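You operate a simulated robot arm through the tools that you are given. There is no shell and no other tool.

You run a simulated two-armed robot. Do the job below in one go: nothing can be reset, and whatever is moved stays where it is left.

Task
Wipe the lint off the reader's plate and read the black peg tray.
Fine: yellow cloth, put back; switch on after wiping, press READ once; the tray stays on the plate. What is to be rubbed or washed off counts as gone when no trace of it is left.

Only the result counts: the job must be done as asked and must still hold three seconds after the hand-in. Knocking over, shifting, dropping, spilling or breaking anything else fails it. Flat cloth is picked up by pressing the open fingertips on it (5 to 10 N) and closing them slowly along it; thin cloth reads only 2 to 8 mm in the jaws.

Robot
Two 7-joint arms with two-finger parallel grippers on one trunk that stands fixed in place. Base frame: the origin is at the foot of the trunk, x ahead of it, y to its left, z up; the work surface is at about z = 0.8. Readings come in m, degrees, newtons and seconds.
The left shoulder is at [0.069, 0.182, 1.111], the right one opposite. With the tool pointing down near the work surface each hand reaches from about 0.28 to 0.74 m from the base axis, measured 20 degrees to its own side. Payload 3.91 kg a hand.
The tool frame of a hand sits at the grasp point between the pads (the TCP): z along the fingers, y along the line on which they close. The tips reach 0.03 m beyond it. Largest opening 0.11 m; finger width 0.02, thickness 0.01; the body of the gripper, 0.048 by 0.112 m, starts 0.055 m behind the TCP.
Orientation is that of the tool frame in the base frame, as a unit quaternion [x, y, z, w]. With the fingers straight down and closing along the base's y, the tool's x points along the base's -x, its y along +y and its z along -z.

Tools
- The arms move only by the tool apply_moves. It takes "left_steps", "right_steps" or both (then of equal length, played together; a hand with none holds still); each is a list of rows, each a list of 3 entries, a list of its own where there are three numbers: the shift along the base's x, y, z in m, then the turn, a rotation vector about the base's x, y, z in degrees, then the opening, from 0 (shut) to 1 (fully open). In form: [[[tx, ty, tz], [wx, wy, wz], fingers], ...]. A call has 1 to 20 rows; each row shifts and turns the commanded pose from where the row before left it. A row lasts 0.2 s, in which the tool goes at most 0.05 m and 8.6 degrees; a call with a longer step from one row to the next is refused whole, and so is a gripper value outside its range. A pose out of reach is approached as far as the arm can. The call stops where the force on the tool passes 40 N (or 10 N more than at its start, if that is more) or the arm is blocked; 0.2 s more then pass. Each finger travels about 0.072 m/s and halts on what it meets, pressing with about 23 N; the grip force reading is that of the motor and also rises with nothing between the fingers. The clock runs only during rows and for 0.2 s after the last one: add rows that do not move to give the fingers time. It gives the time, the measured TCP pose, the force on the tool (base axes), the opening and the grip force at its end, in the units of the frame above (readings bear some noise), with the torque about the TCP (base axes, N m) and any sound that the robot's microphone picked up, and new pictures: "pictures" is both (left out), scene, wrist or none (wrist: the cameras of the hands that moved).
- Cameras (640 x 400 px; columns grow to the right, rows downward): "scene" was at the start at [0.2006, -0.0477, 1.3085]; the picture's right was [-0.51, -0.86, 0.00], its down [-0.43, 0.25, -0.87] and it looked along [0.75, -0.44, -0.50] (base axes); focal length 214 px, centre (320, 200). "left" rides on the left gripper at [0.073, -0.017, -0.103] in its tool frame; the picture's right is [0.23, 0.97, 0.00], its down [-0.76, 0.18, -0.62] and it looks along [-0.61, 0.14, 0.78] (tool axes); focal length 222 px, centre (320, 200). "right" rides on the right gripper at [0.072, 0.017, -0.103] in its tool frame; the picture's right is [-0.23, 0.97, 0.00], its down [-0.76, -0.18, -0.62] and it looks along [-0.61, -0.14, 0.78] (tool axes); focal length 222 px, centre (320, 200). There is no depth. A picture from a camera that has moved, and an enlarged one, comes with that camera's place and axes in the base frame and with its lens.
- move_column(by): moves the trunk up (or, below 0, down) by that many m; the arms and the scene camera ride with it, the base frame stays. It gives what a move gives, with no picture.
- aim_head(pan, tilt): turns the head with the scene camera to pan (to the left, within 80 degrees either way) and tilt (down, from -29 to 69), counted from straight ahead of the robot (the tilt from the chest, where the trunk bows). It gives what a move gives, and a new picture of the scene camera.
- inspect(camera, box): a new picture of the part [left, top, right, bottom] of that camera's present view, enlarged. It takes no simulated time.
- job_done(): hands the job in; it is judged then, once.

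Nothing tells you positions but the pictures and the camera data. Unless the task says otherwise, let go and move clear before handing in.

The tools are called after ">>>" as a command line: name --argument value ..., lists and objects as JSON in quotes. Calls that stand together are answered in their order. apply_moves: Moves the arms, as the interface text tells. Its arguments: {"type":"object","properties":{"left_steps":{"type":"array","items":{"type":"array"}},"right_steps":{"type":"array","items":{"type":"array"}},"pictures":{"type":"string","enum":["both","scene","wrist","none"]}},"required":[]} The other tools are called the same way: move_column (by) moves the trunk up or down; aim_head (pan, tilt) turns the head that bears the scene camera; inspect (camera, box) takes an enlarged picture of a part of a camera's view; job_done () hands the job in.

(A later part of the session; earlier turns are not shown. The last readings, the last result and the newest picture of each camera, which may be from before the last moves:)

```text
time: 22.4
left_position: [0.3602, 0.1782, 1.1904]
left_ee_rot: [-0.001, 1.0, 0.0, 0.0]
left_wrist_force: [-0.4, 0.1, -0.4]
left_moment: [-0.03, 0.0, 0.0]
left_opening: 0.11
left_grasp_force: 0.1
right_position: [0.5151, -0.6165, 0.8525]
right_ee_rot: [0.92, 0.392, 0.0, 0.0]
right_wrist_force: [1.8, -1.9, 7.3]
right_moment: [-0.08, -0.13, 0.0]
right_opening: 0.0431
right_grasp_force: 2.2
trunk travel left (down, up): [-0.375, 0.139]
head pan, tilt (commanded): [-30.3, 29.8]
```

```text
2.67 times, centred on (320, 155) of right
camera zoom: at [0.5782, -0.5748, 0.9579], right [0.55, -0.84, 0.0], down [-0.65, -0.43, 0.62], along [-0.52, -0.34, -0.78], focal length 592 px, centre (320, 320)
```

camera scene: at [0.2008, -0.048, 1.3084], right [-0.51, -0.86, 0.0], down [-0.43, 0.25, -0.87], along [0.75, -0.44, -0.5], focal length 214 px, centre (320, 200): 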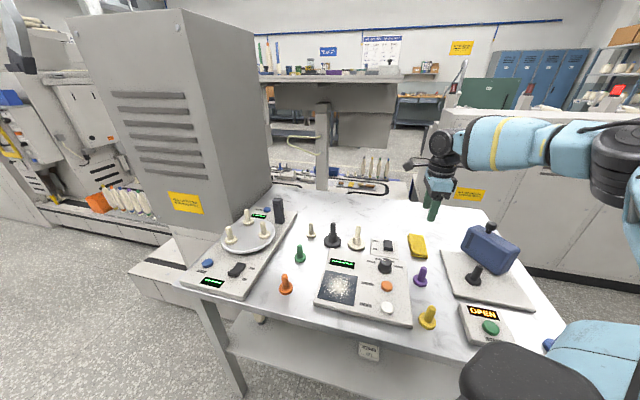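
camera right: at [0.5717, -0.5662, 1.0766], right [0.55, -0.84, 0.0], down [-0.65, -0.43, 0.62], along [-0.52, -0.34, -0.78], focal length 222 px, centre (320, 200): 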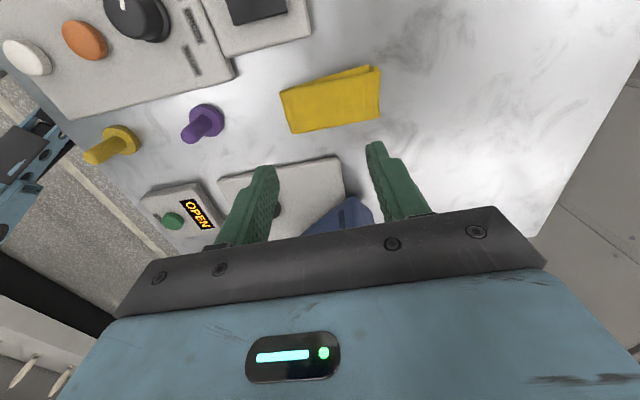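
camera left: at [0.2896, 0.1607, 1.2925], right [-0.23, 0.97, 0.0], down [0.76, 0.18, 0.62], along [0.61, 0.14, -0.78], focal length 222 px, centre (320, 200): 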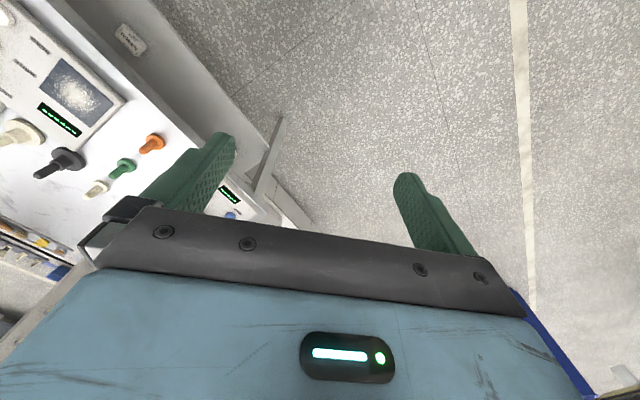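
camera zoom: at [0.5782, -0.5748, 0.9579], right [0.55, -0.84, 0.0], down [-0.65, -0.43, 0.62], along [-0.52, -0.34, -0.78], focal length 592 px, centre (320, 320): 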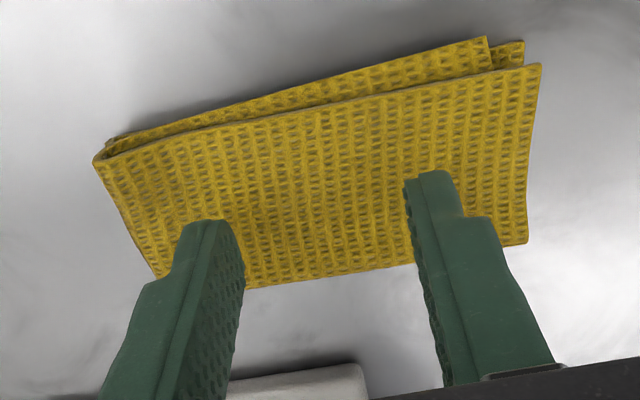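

Load is now slightly to the far side, but both tips are touching. I continue closing more slowly.

>>> apply_moves --right_steps '[[[0, 0, 0], [-0.05, -0.05, 0], 0.36], [[0, 0, 0], [0, 0, 0], 0.35], [[0, 0, 0], [0, 0, 0], 0.34], [[0, 0, 0], [0, 0, 0], 0.33], [[0, 0, 0], [0, 0, 0], 0.32], [[0, 0, 0], [0, 0, 0], 0.31], [[0, 0, 0], [0, 0, 0], 0.3]]' --pictures "none"

>>> inspect --camera "right" --box '[220, 80, 420, 230]'

```text
time: 24.0
left_position: [0.3594, 0.1794, 1.1923]
left_ee_rot: [-0.001, 1.0, -0.001, 0.001]
left_wrist_force: [0.4, 0.0, 0.4]
left_moment: [-0.01, -0.03, 0.02]
left_opening: 0.1103
left_grasp_force: 0.1
right_position: [0.5155, -0.6155, 0.8528]
right_ee_rot: [0.92, 0.392, 0.0, 0.0]
right_wrist_force: [-0.5, 0.0, 9.2]
right_moment: [-0.01, -0.06, 0.0]
right_opening: 0.0364
right_grasp_force: 3.5
trunk travel left (down, up): [-0.375, 0.139]
head pan, tilt (commanded): [-30.3, 29.8]
```

```text
2.67 times, centred on (320, 155) of right
camera zoom: at [0.5778, -0.5742, 0.9579], right [0.55, -0.84, 0.0], down [-0.65, -0.43, 0.62], along [-0.52, -0.34, -0.78], focal length 592 px, centre (320, 320)
```

zoom: 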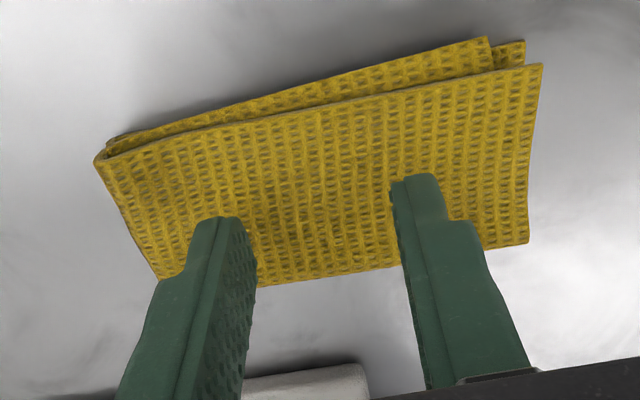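

Now the fingers are well balanced at 9 N and the motor feels resistance. I keep closing slowly.

>>> apply_moves --right_steps '[[[0, 0, 0.0001], [0, 0, 0], 0.29], [[0, 0, 0], [0, 0, 0], 0.28], [[0, 0, 0], [0, 0, 0], 0.27], [[0, 0, 0], [0, 0, 0], 0.26], [[0, 0, 0], [0, 0, 0], 0.25], [[0, 0, 0], [0, 0, 0], 0.24], [[0, 0, 0], [0, 0, 0], 0.23], [[0, 0, 0], [0, 0, 0], 0.22]]' --pictures "none"

>>> inspect --camera "right" --box '[220, 80, 420, 230]'

```text
time: 25.8
left_position: [0.3593, 0.1794, 1.1914]
left_ee_rot: [0.0, 1.0, 0.0, 0.0]
left_wrist_force: [0.2, 0.0, 0.8]
left_moment: [-0.01, 0.0, 0.0]
left_opening: 0.11
left_grasp_force: 0.1
right_position: [0.5153, -0.6161, 0.8538]
right_ee_rot: [0.92, 0.392, -0.001, 0.0]
right_wrist_force: [0.7, 0.4, 8.8]
right_moment: [0.06, -0.03, 0.02]
right_opening: 0.0275
right_grasp_force: 2.7
trunk travel left (down, up): [-0.375, 0.139]
head pan, tilt (commanded): [-30.3, 29.8]
```

```text
2.67 times, centred on (320, 155) of right
camera zoom: at [0.5778, -0.5747, 0.9579], right [0.55, -0.84, 0.0], down [-0.66, -0.43, 0.62], along [-0.52, -0.34, -0.78], focal length 592 px, centre (320, 320)
```

zoom: 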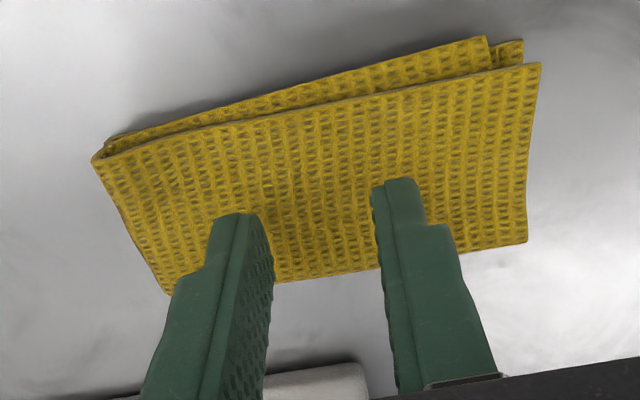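

Both fingers are sliding evenly over the fabric. I close the rest of the way slowly.

>>> apply_moves --right_steps '[[[0, 0, 0], [0, 0, 0], 0.21], [[0, 0, 0], [0, 0, 0], 0.2], [[0, 0, 0], [0, 0, 0], 0.19], [[0, 0, 0], [0, 0, 0], 0.18], [[0, 0, 0], [0, 0, 0], 0.17], [[0, 0, 0], [0, 0, 0], 0.16], [[0, 0, 0], [0, 0, 0], 0.15], [[0, 0, 0], [0, 0, 0], 0.14], [[0, 0, 0], [0, 0, 0], 0.13], [[0, 0, 0], [0, 0, 0], 0.12], [[0, 0, 0], [0, 0, 0], 0.11], [[0, 0, 0], [0, 0, 0], 0.1]]' --pictures "none"

>>> inspect --camera "right" --box '[220, 80, 420, 230]'

```text
time: 28.4
left_position: [0.3587, 0.1803, 1.1904]
left_ee_rot: [-0.002, 1.0, -0.001, -0.001]
left_wrist_force: [0.7, -0.4, -0.9]
left_moment: [0.01, 0.0, -0.04]
left_opening: 0.1101
left_grasp_force: 0.1
right_position: [0.5155, -0.6159, 0.8543]
right_ee_rot: [0.92, 0.392, -0.001, 0.0]
right_wrist_force: [0.3, 0.6, 8.3]
right_moment: [0.04, 0.01, 0.02]
right_opening: 0.0139
right_grasp_force: 3.3
trunk travel left (down, up): [-0.375, 0.139]
head pan, tilt (commanded): [-30.3, 29.8]
```

```text
2.67 times, centred on (320, 155) of right
camera zoom: at [0.5779, -0.5747, 0.9579], right [0.55, -0.84, 0.0], down [-0.66, -0.43, 0.62], along [-0.52, -0.34, -0.78], focal length 592 px, centre (320, 320)
```

zoom: 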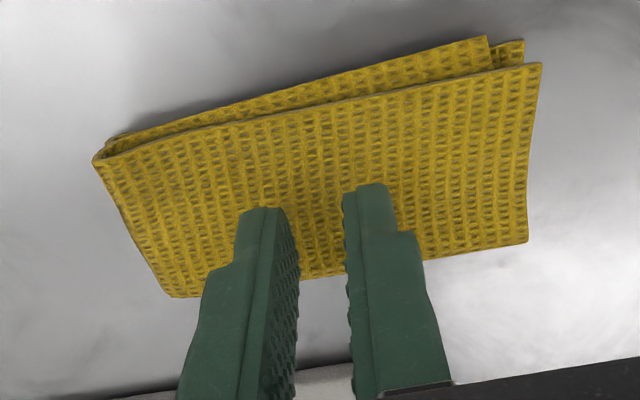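

>>> apply_moves --right_steps '[[[0, 0, 0], [0, 0, 0], 0.09], [[0, 0, 0], [0, 0, 0], 0.08], [[0, 0, 0], [0, 0, 0], 0.07], [[0, 0, 0], [0, 0, 0], 0.06], [[0, 0, 0], [0, 0, 0], 0.05], [[0, 0, 0], [0, 0, 0], 0.04], [[0, 0, 0], [0, 0, 0], 0.03], [[0, 0, 0], [0, 0, 0], 0.02], [[0, 0, 0], [0, 0, 0], 0.01], [[0, 0, 0], [0, 0, 0], 0.0], [[0, 0, 0], [0, 0, 0], 0.0]]' --pictures "none"

>>> inspect --camera "right" --box '[220, 80, 420, 230]'

```text
time: 30.8
left_position: [0.3603, 0.178, 1.1921]
left_ee_rot: [-0.001, 1.0, 0.0, 0.0]
left_wrist_force: [-0.2, -1.1, -0.2]
left_moment: [0.0, -0.02, 0.04]
left_opening: 0.1098
left_grasp_force: 0.0
right_position: [0.5151, -0.6155, 0.8542]
right_ee_rot: [0.92, 0.392, 0.0, 0.0]
right_wrist_force: [-0.2, 1.0, 8.1]
right_moment: [0.01, -0.03, -0.04]
right_opening: 0.0
right_grasp_force: 23.0
trunk travel left (down, up): [-0.375, 0.139]
head pan, tilt (commanded): [-30.3, 29.8]
```

```text
2.67 times, centred on (320, 155) of right
camera zoom: at [0.5779, -0.5747, 0.9579], right [0.55, -0.84, 0.0], down [-0.66, -0.43, 0.62], along [-0.52, -0.34, -0.78], focal length 592 px, centre (320, 320)
```

zoom: 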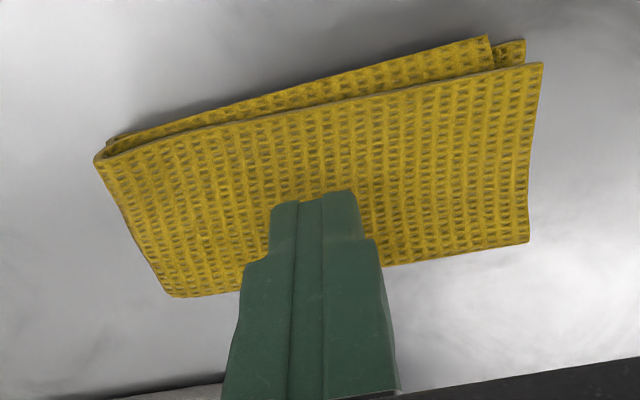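

Even balanced closing does not gather it: this folded cloth behaves like a firm pad about 1.5 to 2 cm thick. I will instead lift, turn back 90° and straddle its short width, so I can grip it from the sides.

>>> apply_moves --right_steps '[[[0, 0, 0.04], [0, 0, 0], 0.0], [[0, 0, 0.04], [0, 0, 0], 0.4], [[0, 0, 0.04], [0, 0, 4], 0.7], [[0, 0, 0], [0, 0, 8.2], 0.73], [[0, 0, 0], [0, 0, 8.2], 0.73], [[0, 0, 0], [0, 0, 8.2], 0.73], [[0, 0, 0], [0, 0, 8.2], 0.73], [[0, 0, 0], [0, 0, 8.2], 0.73], [[0, 0, 0], [0, 0, 8.2], 0.73], [[0, 0, 0], [0, 0, 8.2], 0.73], [[0, 0, 0], [0, 0, 8.2], 0.73], [[0, 0, 0], [0, 0, 8.2], 0.73], [[0, 0, 0], [0, 0, 8.2], 0.73], [[0, 0, 0], [0, 0, 4], 0.73], [[0, 0, 0], [0, 0, 0], 0.73]]'

>>> inspect --camera "right" --box '[240, 40, 400, 160]'

>>> inspect --camera "scene" --box '[395, 225, 445, 275]'

```text
time: 34.0
left_position: [0.3609, 0.1774, 1.1909]
left_ee_rot: [-0.001, 1.0, 0.0, 0.0]
left_wrist_force: [-0.1, -1.0, -0.1]
left_moment: [-0.02, -0.03, 0.0]
left_opening: 0.1099
left_grasp_force: 0.0
right_position: [0.5154, -0.6169, 0.9733]
right_ee_rot: [0.372, 0.928, -0.001, 0.0]
right_wrist_force: [0.2, 0.2, 0.4]
right_moment: [0.0, 0.01, -0.05]
right_opening: 0.0806
right_grasp_force: 0.0
trunk travel left (down, up): [-0.375, 0.139]
head pan, tilt (commanded): [-30.3, 29.8]
camera scene: at [0.2006, -0.0477, 1.3085], right [-0.51, -0.86, 0.0], down [-0.43, 0.25, -0.87], along [0.75, -0.44, -0.5], focal length 214 px, centre (320, 200)
camera right: at [0.475, -0.5534, 1.0767], right [0.84, 0.55, 0.0], down [0.43, -0.65, 0.62], along [0.34, -0.52, -0.78], focal length 222 px, centre (320, 200)
```

scene: 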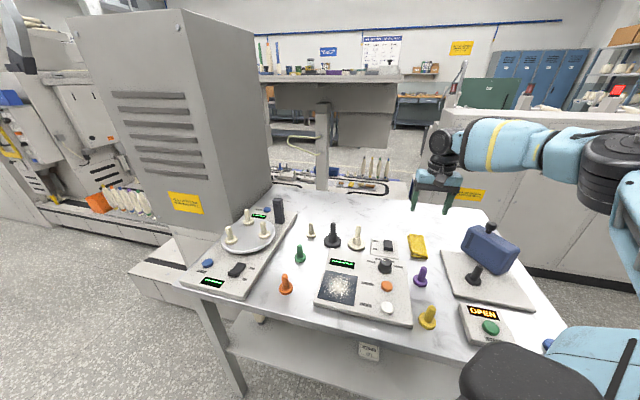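
right: 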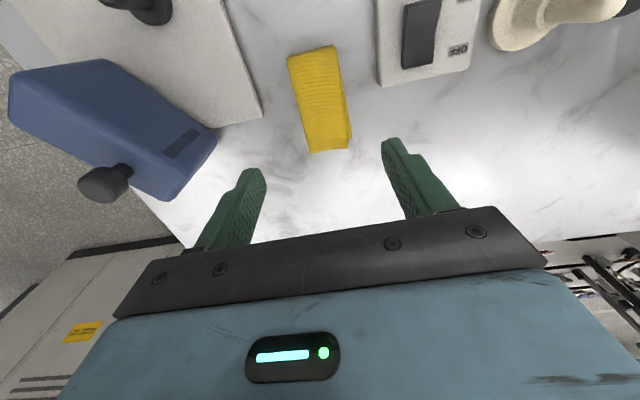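

```text
3.33 times, centred on (320, 100) of right
camera zoom: at [0.475, -0.5534, 1.0767], right [0.84, 0.55, 0.0], down [0.43, -0.65, 0.62], along [0.34, -0.52, -0.78], focal length 740 px, centre (320, 533)
```

zoom: 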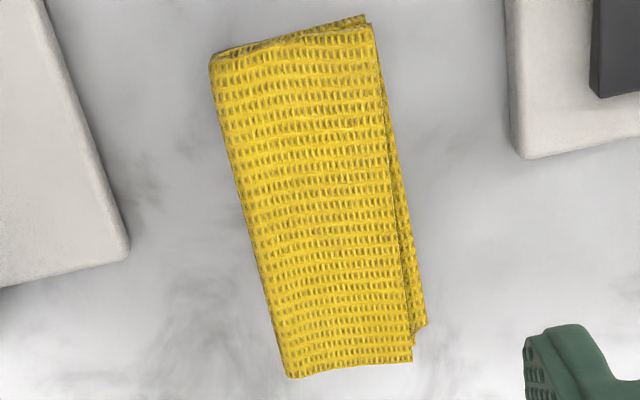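

```text
8.00 times, centred on (420, 250) of scene
camera zoom: at [0.2006, -0.0477, 1.3085], right [-0.51, -0.86, 0.0], down [-0.43, 0.25, -0.87], along [0.75, -0.44, -0.5], focal length 1716 px, centre (-480, -200)
```

zoom: 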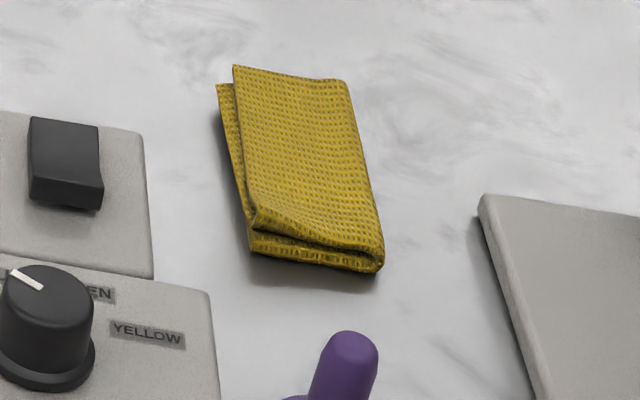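

The cloth is now centred at about (0.5175, -0.617) and the fingers line up with its short width. I will descend with the fingers straddling it and stop just above the table.

>>> apply_moves --right_steps '[[[0.003, 0.001, -0.03], [0, 0, 0], 0.73], [[0, 0, -0.04], [0, 0, 0], 0.73], [[0, 0, -0.03], [0, 0, 0], 0.73], [[0, 0, -0.02], [0, 0, 0], 0.73], [[0, 0, -0.008], [0, 0, 0], 0.73], [[0, 0, 0], [0, 0, 0], 0.73]]'

>>> inspect --camera "scene" --box '[395, 215, 455, 275]'

```text
time: 35.4
left_position: [0.3593, 0.1786, 1.1914]
left_ee_rot: [-0.001, 1.0, 0.0, 0.0]
left_wrist_force: [0.1, -0.1, -0.3]
left_moment: [-0.04, 0.01, 0.0]
left_opening: 0.1102
left_grasp_force: 0.0
right_position: [0.5186, -0.6151, 0.8437]
right_ee_rot: [0.373, 0.928, -0.001, 0.001]
right_wrist_force: [-0.6, 0.2, -0.4]
right_moment: [0.03, -0.04, 0.0]
right_opening: 0.0803
right_grasp_force: 0.0
trunk travel left (down, up): [-0.375, 0.139]
head pan, tilt (commanded): [-30.3, 29.8]
camera scene: at [0.2006, -0.0477, 1.3085], right [-0.51, -0.86, 0.0], down [-0.43, 0.25, -0.87], along [0.75, -0.44, -0.5], focal length 214 px, centre (320, 200)
camera right: at [0.4778, -0.5523, 0.9491], right [0.84, 0.55, 0.0], down [0.43, -0.65, 0.62], along [0.34, -0.52, -0.78], focal length 222 px, centre (320, 200)
```

scene: 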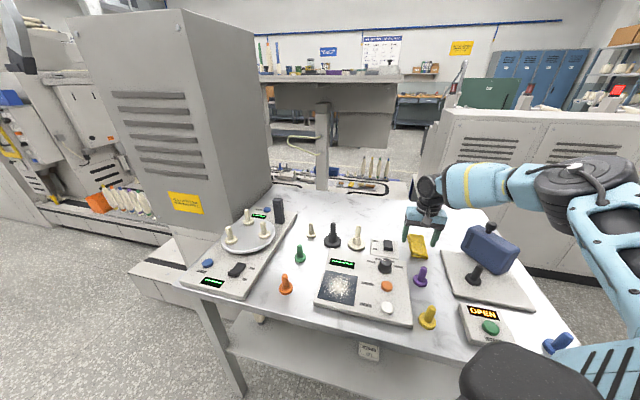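
right: 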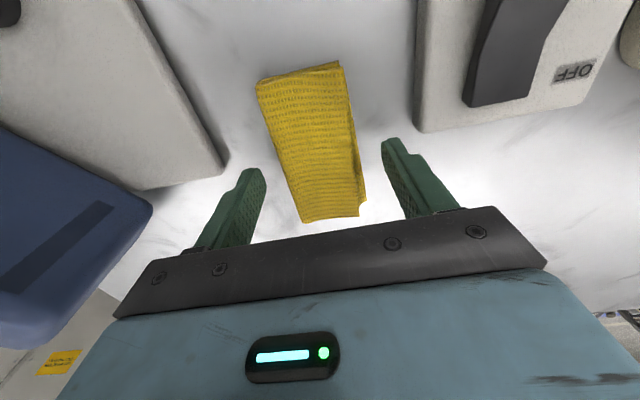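

```text
6.67 times, centred on (425, 245) of scene
camera zoom: at [0.2006, -0.0477, 1.3085], right [-0.51, -0.86, 0.0], down [-0.43, 0.25, -0.87], along [0.75, -0.44, -0.5], focal length 1430 px, centre (-380, -100)
```

zoom: 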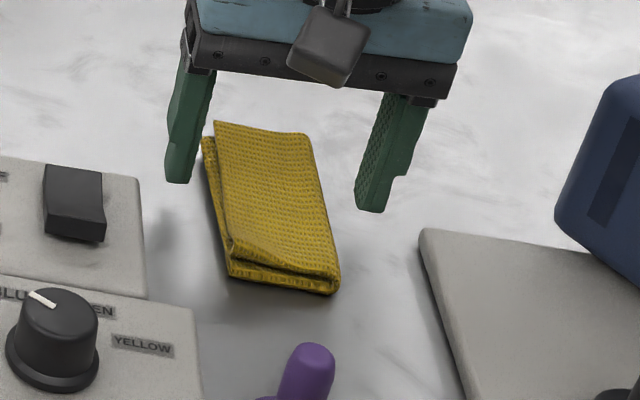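

The fingers straddle the cloth cleanly. I lower a bit further in small steps toward the table.

>>> apply_moves --right_steps '[[[0, 0, -0.003], [0, 0, 0], 0.73], [[0, 0, -0.002], [0, 0, 0], 0.73], [[0, 0, 0], [0, 0, 0], 0.73]]' --pictures "none"

>>> inspect --camera "scene" --box '[395, 215, 455, 275]'

```text
time: 36.2
left_position: [0.3614, 0.1784, 1.1915]
left_ee_rot: [-0.001, 1.0, 0.001, 0.0]
left_wrist_force: [0.0, -0.1, -0.2]
left_moment: [0.0, -0.02, -0.01]
left_opening: 0.1099
left_grasp_force: 0.0
right_position: [0.5188, -0.6153, 0.8401]
right_ee_rot: [0.373, 0.928, -0.001, 0.001]
right_wrist_force: [0.0, -0.4, 0.0]
right_moment: [0.01, -0.06, 0.02]
right_opening: 0.0802
right_grasp_force: 0.1
trunk travel left (down, up): [-0.375, 0.139]
head pan, tilt (commanded): [-30.3, 29.8]
```

```text
6.67 times, centred on (425, 245) of scene
camera zoom: at [0.2006, -0.0477, 1.3085], right [-0.51, -0.86, 0.0], down [-0.43, 0.25, -0.87], along [0.75, -0.44, -0.5], focal length 1430 px, centre (-380, -100)
```

zoom: 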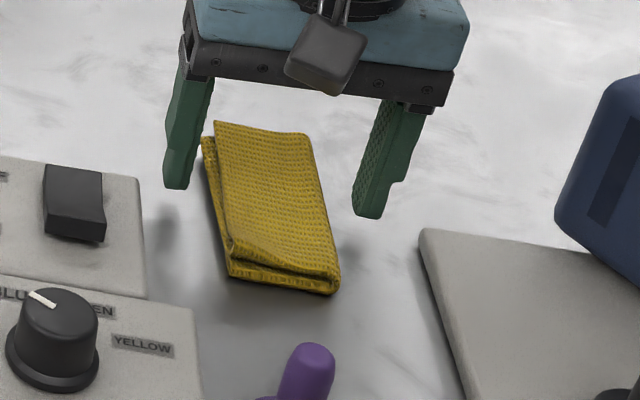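

No table contact yet. I lower further.

>>> apply_moves --right_steps '[[[0, 0, -0.003], [0, 0, 0], 0.73], [[0, 0, -0.002], [0, 0, 0], 0.73], [[0, 0, 0], [0, 0, 0], 0.73]]' --pictures "none"

>>> inspect --camera "scene" --box '[395, 215, 455, 275]'

```text
time: 37.0
left_position: [0.3603, 0.1781, 1.1916]
left_ee_rot: [0.0, 1.0, 0.0, 0.001]
left_wrist_force: [0.3, 0.6, -0.2]
left_moment: [0.01, -0.02, 0.0]
left_opening: 0.1097
left_grasp_force: 0.1
right_position: [0.5182, -0.6157, 0.8348]
right_ee_rot: [0.373, 0.928, 0.0, 0.001]
right_wrist_force: [0.0, -0.4, -0.6]
right_moment: [0.01, 0.0, 0.01]
right_opening: 0.0805
right_grasp_force: 0.0
trunk travel left (down, up): [-0.375, 0.139]
head pan, tilt (commanded): [-30.3, 29.8]
```

```text
6.67 times, centred on (425, 245) of scene
camera zoom: at [0.2006, -0.0477, 1.3085], right [-0.51, -0.86, 0.0], down [-0.43, 0.25, -0.87], along [0.75, -0.44, -0.5], focal length 1430 px, centre (-380, -100)
```

zoom: 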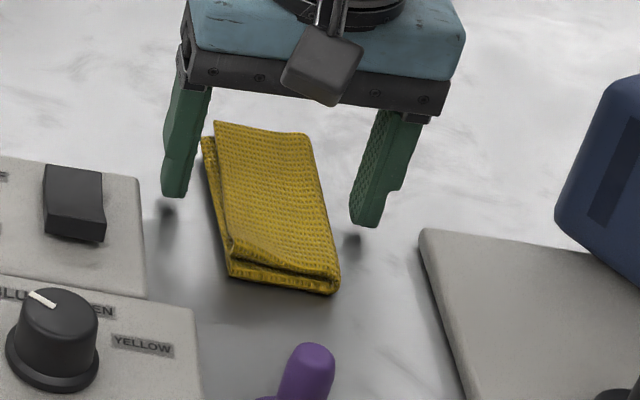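

The tips are about 5 mm above the table. I close slowly on the cloth's sides.

>>> apply_moves --right_steps '[[[0, 0, 0], [0, 0, 0], 0.69], [[0, 0, 0], [0, 0, 0], 0.65], [[0, 0, 0], [0, 0, 0], 0.61], [[0, 0, 0], [0, 0, 0], 0.57], [[0, 0, 0], [0, 0, 0], 0.54]]' --pictures "none"

>>> inspect --camera "scene" --box '[395, 215, 455, 275]'

>>> inspect --camera "right" --box '[220, 60, 420, 240]'

```text
time: 38.2
left_position: [0.3596, 0.1787, 1.19]
left_ee_rot: [0.0, 1.0, 0.0, 0.0]
left_wrist_force: [-0.7, 0.1, -0.2]
left_moment: [-0.01, -0.01, -0.01]
left_opening: 0.1101
left_grasp_force: 0.2
right_position: [0.5179, -0.6159, 0.835]
right_ee_rot: [0.373, 0.928, 0.0, 0.001]
right_wrist_force: [0.2, -0.1, -0.1]
right_moment: [0.02, -0.01, -0.03]
right_opening: 0.0594
right_grasp_force: 0.0
trunk travel left (down, up): [-0.375, 0.139]
head pan, tilt (commanded): [-30.3, 29.8]
```

```text
6.67 times, centred on (425, 245) of scene
camera zoom: at [0.2006, -0.0477, 1.3085], right [-0.51, -0.86, 0.0], down [-0.43, 0.25, -0.87], along [0.75, -0.44, -0.5], focal length 1430 px, centre (-380, -100)
```

zoom: 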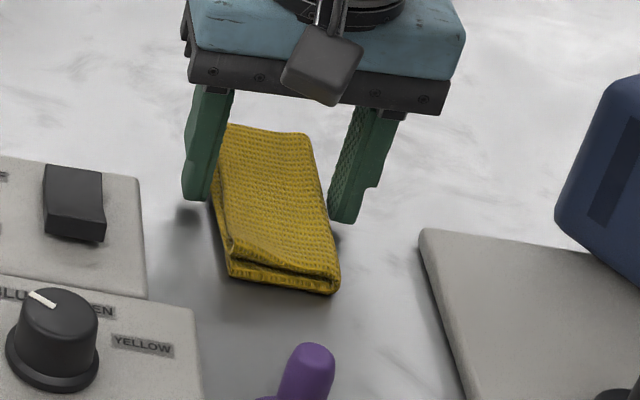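

```text
2.22 times, centred on (320, 150) of right
camera zoom: at [0.4781, -0.5522, 0.9394], right [0.84, 0.55, 0.0], down [0.43, -0.65, 0.62], along [0.34, -0.52, -0.78], focal length 494 px, centre (320, 311)
```

zoom: 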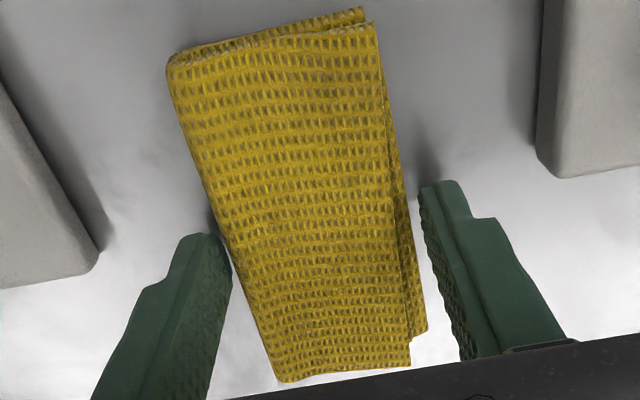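

The fingers are just outside both long edges. I continue closing.

>>> apply_moves --right_steps '[[[0, 0, 0], [0, 0, 0], 0.51], [[0, 0, 0], [0, 0, 0], 0.48], [[0, 0, 0], [0, 0, 0], 0.45], [[0, 0, 0], [0, 0, 0], 0.42], [[0, 0, 0], [0, 0, 0], 0.39]]' --pictures "none"

>>> inspect --camera "right" --box '[220, 60, 420, 240]'

>>> inspect --camera "scene" --box '[395, 215, 455, 275]'

```text
time: 39.4
left_position: [0.3612, 0.1775, 1.1897]
left_ee_rot: [-0.001, 1.0, -0.001, 0.0]
left_wrist_force: [0.3, 0.2, 1.3]
left_moment: [-0.04, -0.04, 0.0]
left_opening: 0.1099
left_grasp_force: 0.1
right_position: [0.5181, -0.6159, 0.8354]
right_ee_rot: [0.374, 0.928, -0.001, 0.001]
right_wrist_force: [1.0, -0.9, 1.0]
right_moment: [-0.04, 0.0, -0.01]
right_opening: 0.0549
right_grasp_force: 23.5
trunk travel left (down, up): [-0.375, 0.139]
head pan, tilt (commanded): [-30.3, 29.8]
```

```text
2.22 times, centred on (320, 150) of right
camera zoom: at [0.4781, -0.5522, 0.9394], right [0.84, 0.55, 0.0], down [0.43, -0.65, 0.62], along [0.34, -0.52, -0.78], focal length 494 px, centre (320, 311)
```

zoom: 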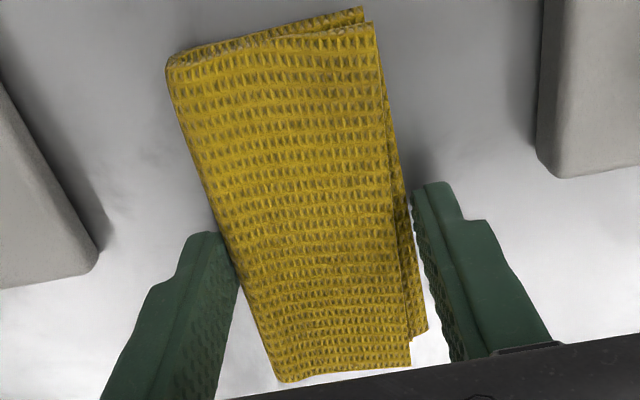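

```text
6.67 times, centred on (425, 245) of scene
camera zoom: at [0.2006, -0.0477, 1.3085], right [-0.51, -0.86, 0.0], down [-0.43, 0.25, -0.87], along [0.75, -0.44, -0.5], focal length 1430 px, centre (-380, -100)
```

zoom: 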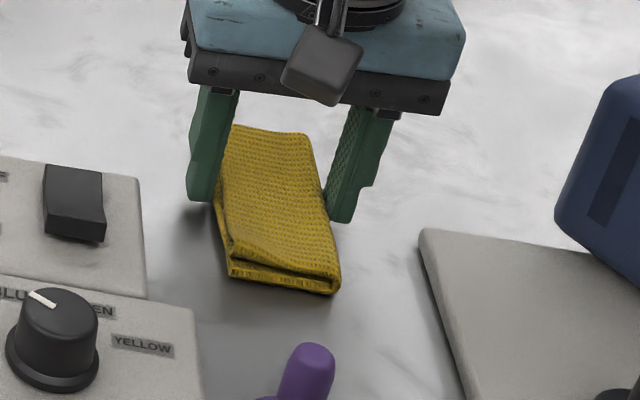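

The jaws stopped at 55 mm with a 23 N grip: the folded cloth is held firmly from its sides. I lift a little and check that it comes along.

>>> apply_moves --right_steps '[[[0, 0, 0.01], [0, 0, 0], 0.39], [[0, 0, 0.02], [0, 0, 0], 0.39], [[0, 0, 0.03], [0, 0, 0], 0.39], [[0, 0, 0], [0, 0, 0], 0.39]]'

>>> inspect --camera "right" --box '[220, 60, 420, 240]'

>>> inspect --camera "scene" --box '[395, 205, 455, 265]'

```text
time: 40.4
left_position: [0.3606, 0.1786, 1.1907]
left_ee_rot: [-0.001, 1.0, 0.0, 0.0]
left_wrist_force: [-0.5, -0.3, -0.1]
left_moment: [0.03, -0.02, -0.01]
left_opening: 0.11
left_grasp_force: 0.0
right_position: [0.5174, -0.6165, 0.896]
right_ee_rot: [0.373, 0.928, -0.001, 0.0]
right_wrist_force: [-0.2, -0.6, 0.1]
right_moment: [-0.03, -0.02, 0.02]
right_opening: 0.0429
right_grasp_force: 0.1
trunk travel left (down, up): [-0.375, 0.139]
head pan, tilt (commanded): [-30.3, 29.8]
camera scene: at [0.2009, -0.048, 1.3084], right [-0.51, -0.86, 0.0], down [-0.43, 0.25, -0.87], along [0.75, -0.44, -0.5], focal length 214 px, centre (320, 200)
camera right: at [0.478, -0.5531, 0.9991], right [0.84, 0.55, 0.0], down [0.43, -0.65, 0.62], along [0.34, -0.52, -0.78], focal length 222 px, centre (320, 200)
```

scene: 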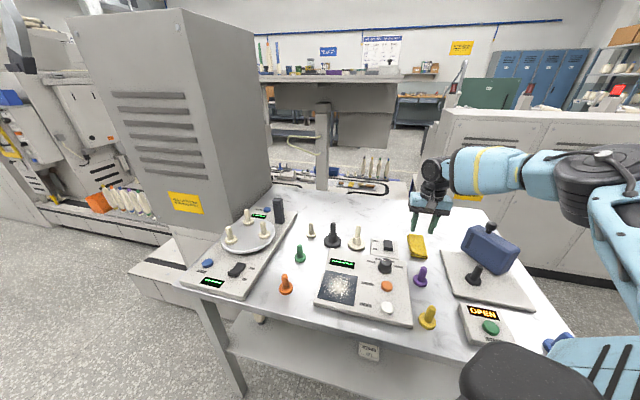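
right: 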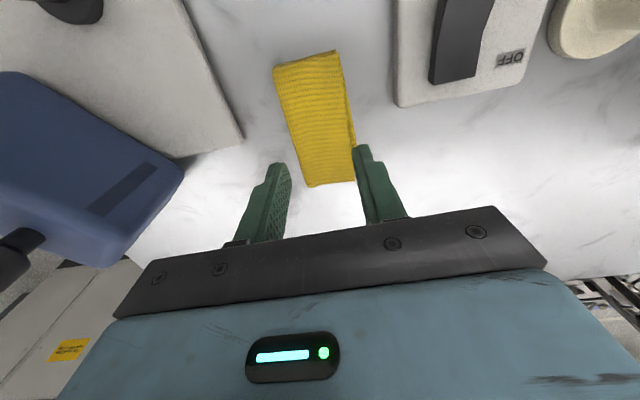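

```text
2.22 times, centred on (320, 150) of right
camera zoom: at [0.478, -0.5531, 0.9991], right [0.84, 0.55, 0.0], down [0.43, -0.65, 0.62], along [0.34, -0.52, -0.78], focal length 494 px, centre (320, 311)
```

zoom: 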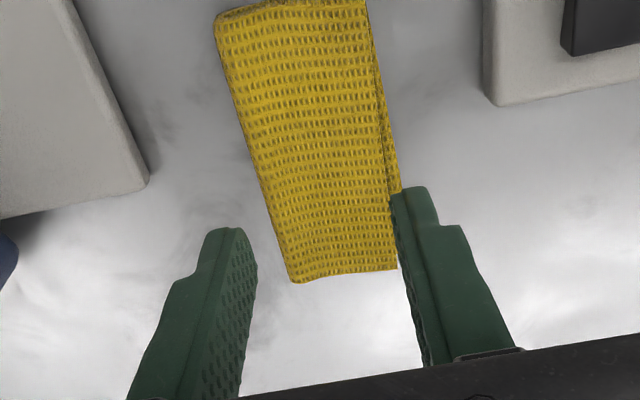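

```text
6.67 times, centred on (425, 235) of scene
camera zoom: at [0.2009, -0.048, 1.3084], right [-0.51, -0.86, 0.0], down [-0.43, 0.25, -0.87], along [0.75, -0.44, -0.5], focal length 1430 px, centre (-380, -33)
```

zoom: 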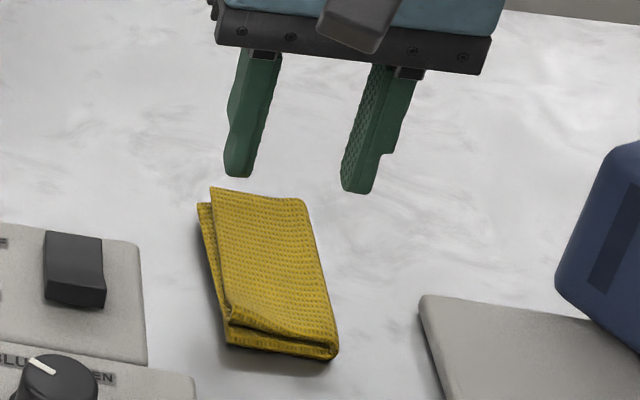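

The cloth slipped out on lifting, because the tips were 5 mm above the table and gripped the sloping sides. It stayed in place. I will retry with the fingertips right down at table level so they catch the widest edge.

>>> apply_moves --right_steps '[[[0.001, 0, 0], [0, 0, -2], 0.68], [[0, 0, -0.03], [0, 0, 0], 0.68], [[0, 0, -0.02], [0, 0, 0], 0.68], [[0, 0, -0.01], [0, 0, 0], 0.68], [[0, 0, -0.003], [0, 0, 0], 0.68], [[0, 0, 0], [0, 0, 0], 0.68]]' --pictures "none"

>>> inspect --camera "scene" --box '[395, 215, 455, 275]'

>>> inspect --camera "right" --box '[220, 60, 420, 240]'

```text
time: 41.8
left_position: [0.3609, 0.1782, 1.1911]
left_ee_rot: [-0.001, 1.0, -0.001, 0.0]
left_wrist_force: [-0.7, 0.6, -0.5]
left_moment: [-0.02, 0.05, -0.01]
left_opening: 0.1099
left_grasp_force: 0.1
right_position: [0.5194, -0.6151, 0.8322]
right_ee_rot: [0.389, 0.921, -0.001, 0.001]
right_wrist_force: [0.5, -0.3, 0.0]
right_moment: [-0.03, -0.01, 0.0]
right_opening: 0.0747
right_grasp_force: 0.0
trunk travel left (down, up): [-0.375, 0.139]
head pan, tilt (commanded): [-30.3, 29.8]
```

```text
6.67 times, centred on (425, 245) of scene
camera zoom: at [0.2006, -0.0477, 1.3085], right [-0.51, -0.86, 0.0], down [-0.43, 0.25, -0.87], along [0.75, -0.44, -0.5], focal length 1430 px, centre (-380, -100)
```

zoom: 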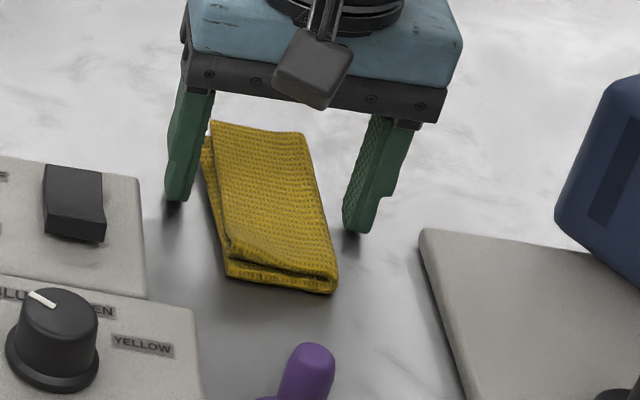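

```text
2.22 times, centred on (320, 150) of right
camera zoom: at [0.4805, -0.5508, 0.9363], right [0.86, 0.52, 0.0], down [0.4, -0.67, 0.62], along [0.32, -0.54, -0.78], focal length 494 px, centre (320, 311)
```

zoom: 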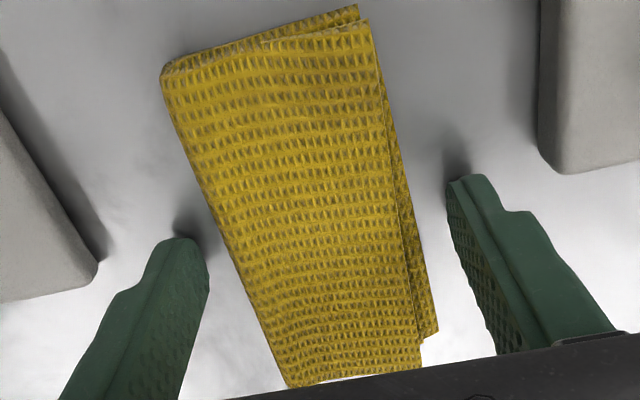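

The tips are nearly on the table. I lower a further millimetre at a time to touch.

>>> apply_moves --right_steps '[[[0, 0, -0.0015], [0, 0, 0], 0.68], [[0, 0, 0], [0, 0, 0], 0.68]]' --pictures "none"

```text
time: 42.4
left_position: [0.36, 0.1776, 1.1901]
left_ee_rot: [-0.001, 1.0, 0.0, 0.001]
left_wrist_force: [0.0, -1.4, -0.5]
left_moment: [-0.01, 0.05, 0.0]
left_opening: 0.1099
left_grasp_force: 0.0
right_position: [0.5191, -0.6142, 0.8323]
right_ee_rot: [0.389, 0.921, 0.0, 0.0]
right_wrist_force: [0.5, 0.1, 0.7]
right_moment: [0.02, 0.02, 0.01]
right_opening: 0.0749
right_grasp_force: 0.0
trunk travel left (down, up): [-0.375, 0.139]
head pan, tilt (commanded): [-30.3, 29.8]
```

>>> apply_moves --right_steps '[[[0, 0, -0.001], [0, 0, 0], 0.68], [[0, 0, 0], [0, 0, 0], 0.68]]' --pictures "none"

```text
time: 43.0
left_position: [0.3604, 0.178, 1.1909]
left_ee_rot: [-0.002, 1.0, 0.0, 0.001]
left_wrist_force: [-0.2, -0.7, 0.3]
left_moment: [0.02, -0.02, 0.01]
left_opening: 0.11
left_grasp_force: 0.1
right_position: [0.5197, -0.6156, 0.8311]
right_ee_rot: [0.39, 0.921, 0.0, 0.001]
right_wrist_force: [-0.7, -0.1, 1.1]
right_moment: [0.04, -0.01, 0.05]
right_opening: 0.0748
right_grasp_force: 0.1
trunk travel left (down, up): [-0.375, 0.139]
head pan, tilt (commanded): [-30.3, 29.8]
```

The tips are at table level with negligible force. I close on the cloth fully.

>>> apply_moves --right_steps '[[[0, 0, 0], [0, 0, 0], 0.63], [[0, 0, 0], [0, 0, 0], 0.58], [[0, 0, 0], [0, 0, 0], 0.54], [[0, 0, 0], [0, 0, 0], 0.5], [[0, 0, 0], [0, 0, 0], 0.45], [[0, 0, 0], [0, 0, 0], 0.4], [[0, 0, 0], [0, 0, 0], 0.35], [[0, 0, 0], [0, 0, 0], 0.3]]' --pictures "none"

>>> inspect --camera "scene" --box '[395, 215, 455, 275]'

>>> inspect --camera "right" --box '[220, 60, 420, 240]'

```text
time: 44.8
left_position: [0.3608, 0.1794, 1.1908]
left_ee_rot: [-0.001, 1.0, 0.0, 0.0]
left_wrist_force: [-0.3, -0.4, 0.9]
left_moment: [0.0, -0.01, 0.02]
left_opening: 0.11
left_grasp_force: 0.0
right_position: [0.5192, -0.6157, 0.8294]
right_ee_rot: [0.389, 0.921, 0.0, 0.001]
right_wrist_force: [2.0, 1.4, 2.2]
right_moment: [0.12, -0.13, -0.02]
right_opening: 0.0552
right_grasp_force: 22.7
trunk travel left (down, up): [-0.375, 0.139]
head pan, tilt (commanded): [-30.3, 29.8]
```

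```text
6.67 times, centred on (425, 245) of scene
camera zoom: at [0.2006, -0.0474, 1.3085], right [-0.51, -0.86, 0.0], down [-0.43, 0.25, -0.87], along [0.75, -0.44, -0.5], focal length 1430 px, centre (-380, -100)
```

zoom: 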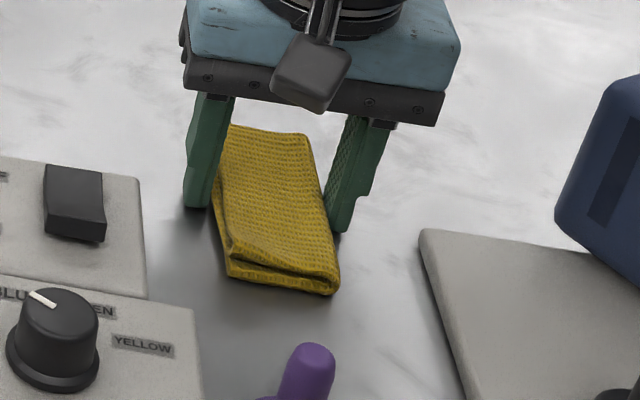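

```text
2.22 times, centred on (320, 150) of right
camera zoom: at [0.4809, -0.5508, 0.9341], right [0.86, 0.52, 0.0], down [0.4, -0.67, 0.62], along [0.32, -0.54, -0.78], focal length 494 px, centre (320, 311)
```

zoom: 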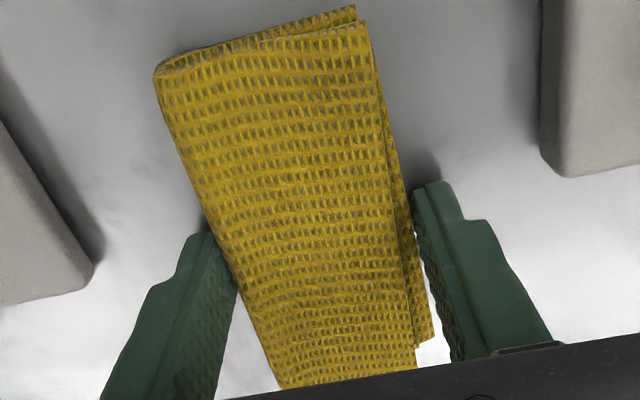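

Gripped again at 55 mm, this time at table level. I lift gently by a centimetre and check.

>>> apply_moves --right_steps '[[[0, 0, 0.003], [0, 0, 0], 0.3], [[0, 0, 0.003], [0, 0, 0], 0.3], [[0, 0, 0.004], [0, 0, 0], 0.3], [[0, 0, 0], [0, 0, 0], 0.3]]' --pictures "none"

>>> inspect --camera "scene" --box '[395, 215, 455, 275]'

>>> inspect --camera "right" --box '[220, 60, 420, 240]'

```text
time: 45.8
left_position: [0.3615, 0.1784, 1.1902]
left_ee_rot: [-0.001, 1.0, 0.0, 0.0]
left_wrist_force: [0.2, -0.1, 1.0]
left_moment: [0.0, 0.01, 0.01]
left_opening: 0.11
left_grasp_force: 0.0
right_position: [0.5193, -0.6158, 0.8397]
right_ee_rot: [0.389, 0.921, -0.002, 0.0]
right_wrist_force: [-0.1, -0.1, 0.2]
right_moment: [-0.03, -0.01, -0.02]
right_opening: 0.0551
right_grasp_force: 23.3
trunk travel left (down, up): [-0.375, 0.139]
head pan, tilt (commanded): [-30.3, 29.8]
```

```text
6.67 times, centred on (425, 245) of scene
camera zoom: at [0.2007, -0.0477, 1.3085], right [-0.51, -0.86, 0.0], down [-0.43, 0.25, -0.87], along [0.75, -0.44, -0.5], focal length 1430 px, centre (-380, -100)
```

zoom: 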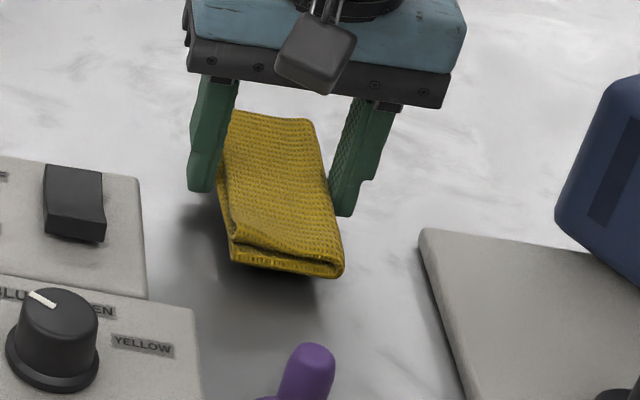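

```text
2.22 times, centred on (320, 150) of right
camera zoom: at [0.4812, -0.5511, 0.9438], right [0.86, 0.52, 0.0], down [0.4, -0.67, 0.62], along [0.32, -0.54, -0.78], focal length 494 px, centre (320, 311)
```

zoom: 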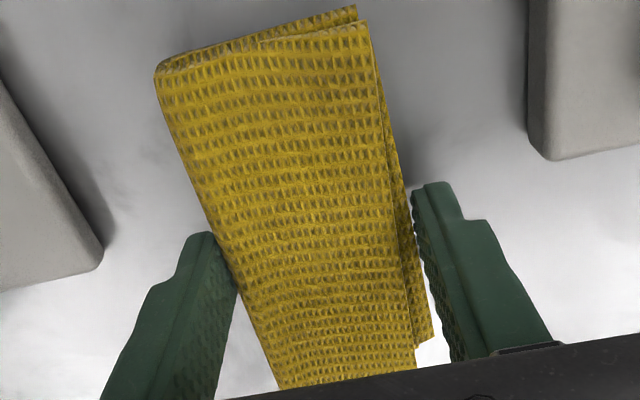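

The cloth is held and lifts with the hand. I raise it well clear of everything and carry it over the reader's plate.

>>> apply_moves --right_steps '[[[0, 0, 0.03], [0, 0, 0], 0.3], [[0, 0, 0.04], [0, 0, 0], 0.3], [[0, 0, 0.04], [0, 0, 0], 0.3], [[0, 0, 0.04], [0, 0, 0], 0.3], [[-0.002, 0.04, 0], [0, 0, 0], 0.3], [[-0.002, 0.042, 0], [0, 0, 0], 0.3], [[-0.002, 0.042, 0], [0, 0, 0], 0.3], [[-0.002, 0.042, 0], [0, 0, 0], 0.3], [[-0.002, 0.042, 0], [0, 0, 0], 0.3], [[-0.002, 0.042, 0], [0, 0, 0], 0.3], [[-0.002, 0.042, 0], [0, 0, 0], 0.3], [[-0.001, 0.042, 0], [0, 0, 0], 0.3], [[0, 0, 0], [0, 0, 0], 0.3]]'

>>> inspect --camera "right" --box '[160, 20, 480, 240]'

>>> inspect --camera "scene" --box '[280, 150, 440, 330]'

```text
time: 48.6
left_position: [0.3605, 0.1788, 1.1907]
left_ee_rot: [-0.001, 1.0, 0.001, -0.001]
left_wrist_force: [0.7, -0.3, 0.2]
left_moment: [0.0, -0.01, 0.01]
left_opening: 0.11
left_grasp_force: 0.1
right_position: [0.503, -0.2797, 0.9886]
right_ee_rot: [0.389, 0.921, -0.001, 0.001]
right_wrist_force: [-0.2, -0.4, -1.1]
right_moment: [0.01, -0.01, -0.02]
right_opening: 0.055
right_grasp_force: 22.8
trunk travel left (down, up): [-0.375, 0.139]
head pan, tilt (commanded): [-30.3, 29.8]
camera scene: at [0.2004, -0.0484, 1.3085], right [-0.51, -0.86, 0.0], down [-0.43, 0.25, -0.87], along [0.75, -0.44, -0.5], focal length 214 px, centre (320, 200)
camera right: at [0.4658, -0.2153, 1.0932], right [0.86, 0.52, 0.0], down [0.4, -0.67, 0.62], along [0.32, -0.53, -0.78], focal length 222 px, centre (320, 200)
```

scene: 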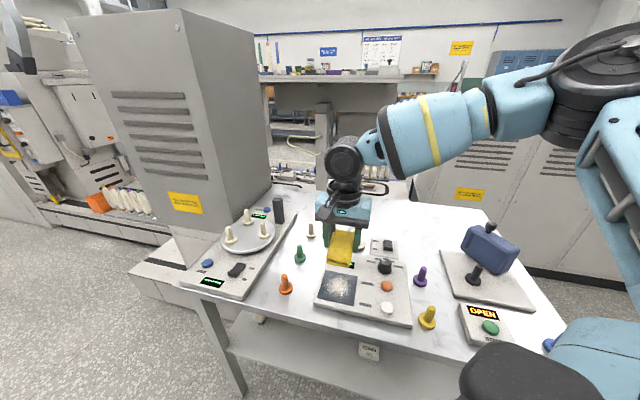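
right: 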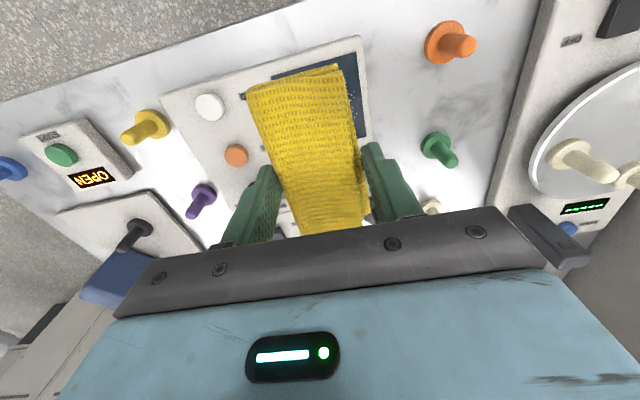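

```text
1.82 times, centred on (320, 130) of right
camera zoom: at [0.4658, -0.2153, 1.0932], right [0.86, 0.52, 0.0], down [0.4, -0.67, 0.62], along [0.32, -0.53, -0.78], focal length 404 px, centre (320, 327)
```

zoom: 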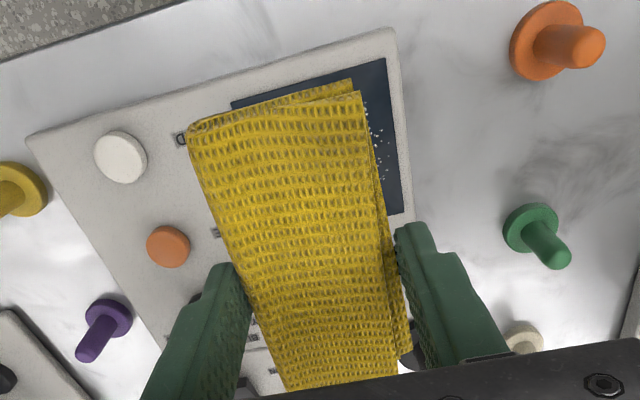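

```text
2.22 times, centred on (360, 240) of scene
camera zoom: at [0.2004, -0.0484, 1.3085], right [-0.51, -0.86, 0.0], down [-0.43, 0.25, -0.87], along [0.75, -0.44, -0.5], focal length 477 px, centre (231, 111)
```

zoom: 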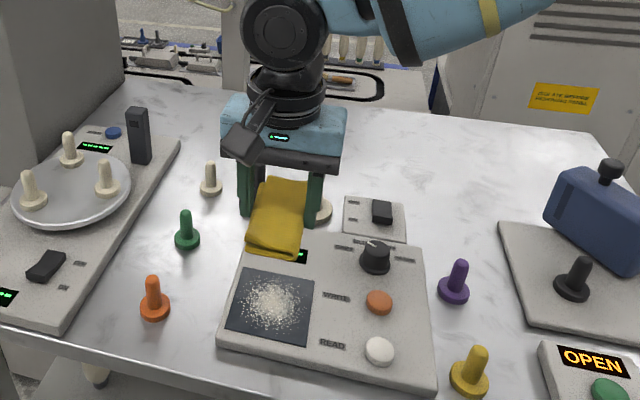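

The cloth is right over the plate, aligned with it. I lower it to just above the plate.

>>> apply_moves --right_steps '[[[0.003, -0.002, -0.03], [0, 0, 0], 0.3], [[0, 0, -0.04], [0, 0, 0], 0.3], [[0, 0, -0.03], [0, 0, 0], 0.3], [[0, 0, -0.02], [0, 0, 0], 0.3], [[0, 0, 0], [0, 0, 0], 0.3]]' --pictures "none"

>>> inspect --camera "scene" --box '[300, 220, 400, 320]'

```text
time: 49.8
left_position: [0.3604, 0.1786, 1.1908]
left_ee_rot: [-0.001, 1.0, 0.0, 0.0]
left_wrist_force: [-0.2, -0.6, 0.6]
left_moment: [0.01, -0.02, 0.04]
left_opening: 0.11
left_grasp_force: 0.2
right_position: [0.5077, -0.2826, 0.8695]
right_ee_rot: [0.389, 0.921, -0.001, 0.001]
right_wrist_force: [0.0, -0.1, -1.0]
right_moment: [0.0, 0.01, 0.02]
right_opening: 0.0548
right_grasp_force: 23.0
trunk travel left (down, up): [-0.375, 0.139]
head pan, tilt (commanded): [-30.3, 29.8]
```

```text
4.00 times, centred on (350, 270) of scene
camera zoom: at [0.2005, -0.0477, 1.3086], right [-0.51, -0.86, 0.0], down [-0.43, 0.25, -0.87], along [0.75, -0.44, -0.5], focal length 858 px, centre (200, -80)
```

zoom: 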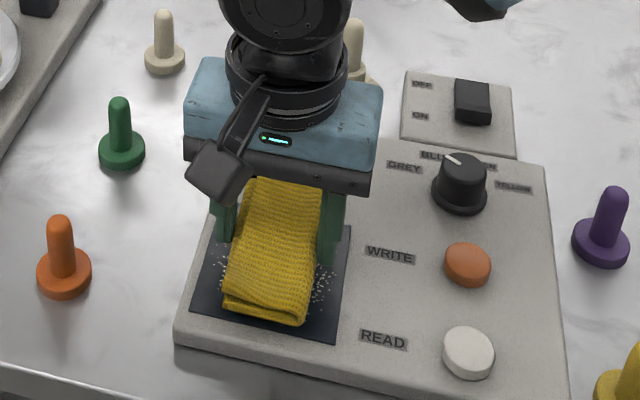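

The cloth hovers about a centimetre over the plate. I lower it slowly until it presses lightly.

>>> apply_moves --right_steps '[[[0, 0, -0.005], [0, 0, 0], 0.3], [[0, 0, -0.003], [0, 0, 0], 0.3], [[0, 0, 0], [0, 0, 0], 0.3]]' --pictures "none"

```text
time: 50.6
left_position: [0.3601, 0.1774, 1.1908]
left_ee_rot: [-0.001, 1.0, 0.0, 0.0]
left_wrist_force: [-0.1, 0.7, 0.9]
left_moment: [-0.01, -0.01, -0.02]
left_opening: 0.1101
left_grasp_force: 0.0
right_position: [0.5089, -0.2829, 0.8622]
right_ee_rot: [0.389, 0.921, 0.0, 0.0]
right_wrist_force: [0.4, 0.7, -0.4]
right_moment: [0.02, 0.01, -0.01]
right_opening: 0.0548
right_grasp_force: 23.3
trunk travel left (down, up): [-0.375, 0.139]
head pan, tilt (commanded): [-30.3, 29.8]
```

>>> apply_moves --right_steps '[[[0, 0, -0.002], [0, 0, 0], 0.3], [[0, 0, -0.001], [0, 0, 0], 0.3], [[0, 0, 0], [0, 0, 0], 0.3]]' --pictures "none"

```text
time: 51.4
left_position: [0.3609, 0.178, 1.1905]
left_ee_rot: [-0.001, 1.0, 0.0, -0.001]
left_wrist_force: [-1.1, 0.4, -0.3]
left_moment: [0.03, 0.0, -0.03]
left_opening: 0.1099
left_grasp_force: 0.0
right_position: [0.5063, -0.2835, 0.8585]
right_ee_rot: [0.39, 0.921, -0.001, 0.001]
right_wrist_force: [0.0, 0.7, -0.7]
right_moment: [-0.03, -0.03, 0.02]
right_opening: 0.055
right_grasp_force: 22.4
trunk travel left (down, up): [-0.375, 0.139]
head pan, tilt (commanded): [-30.3, 29.8]
```

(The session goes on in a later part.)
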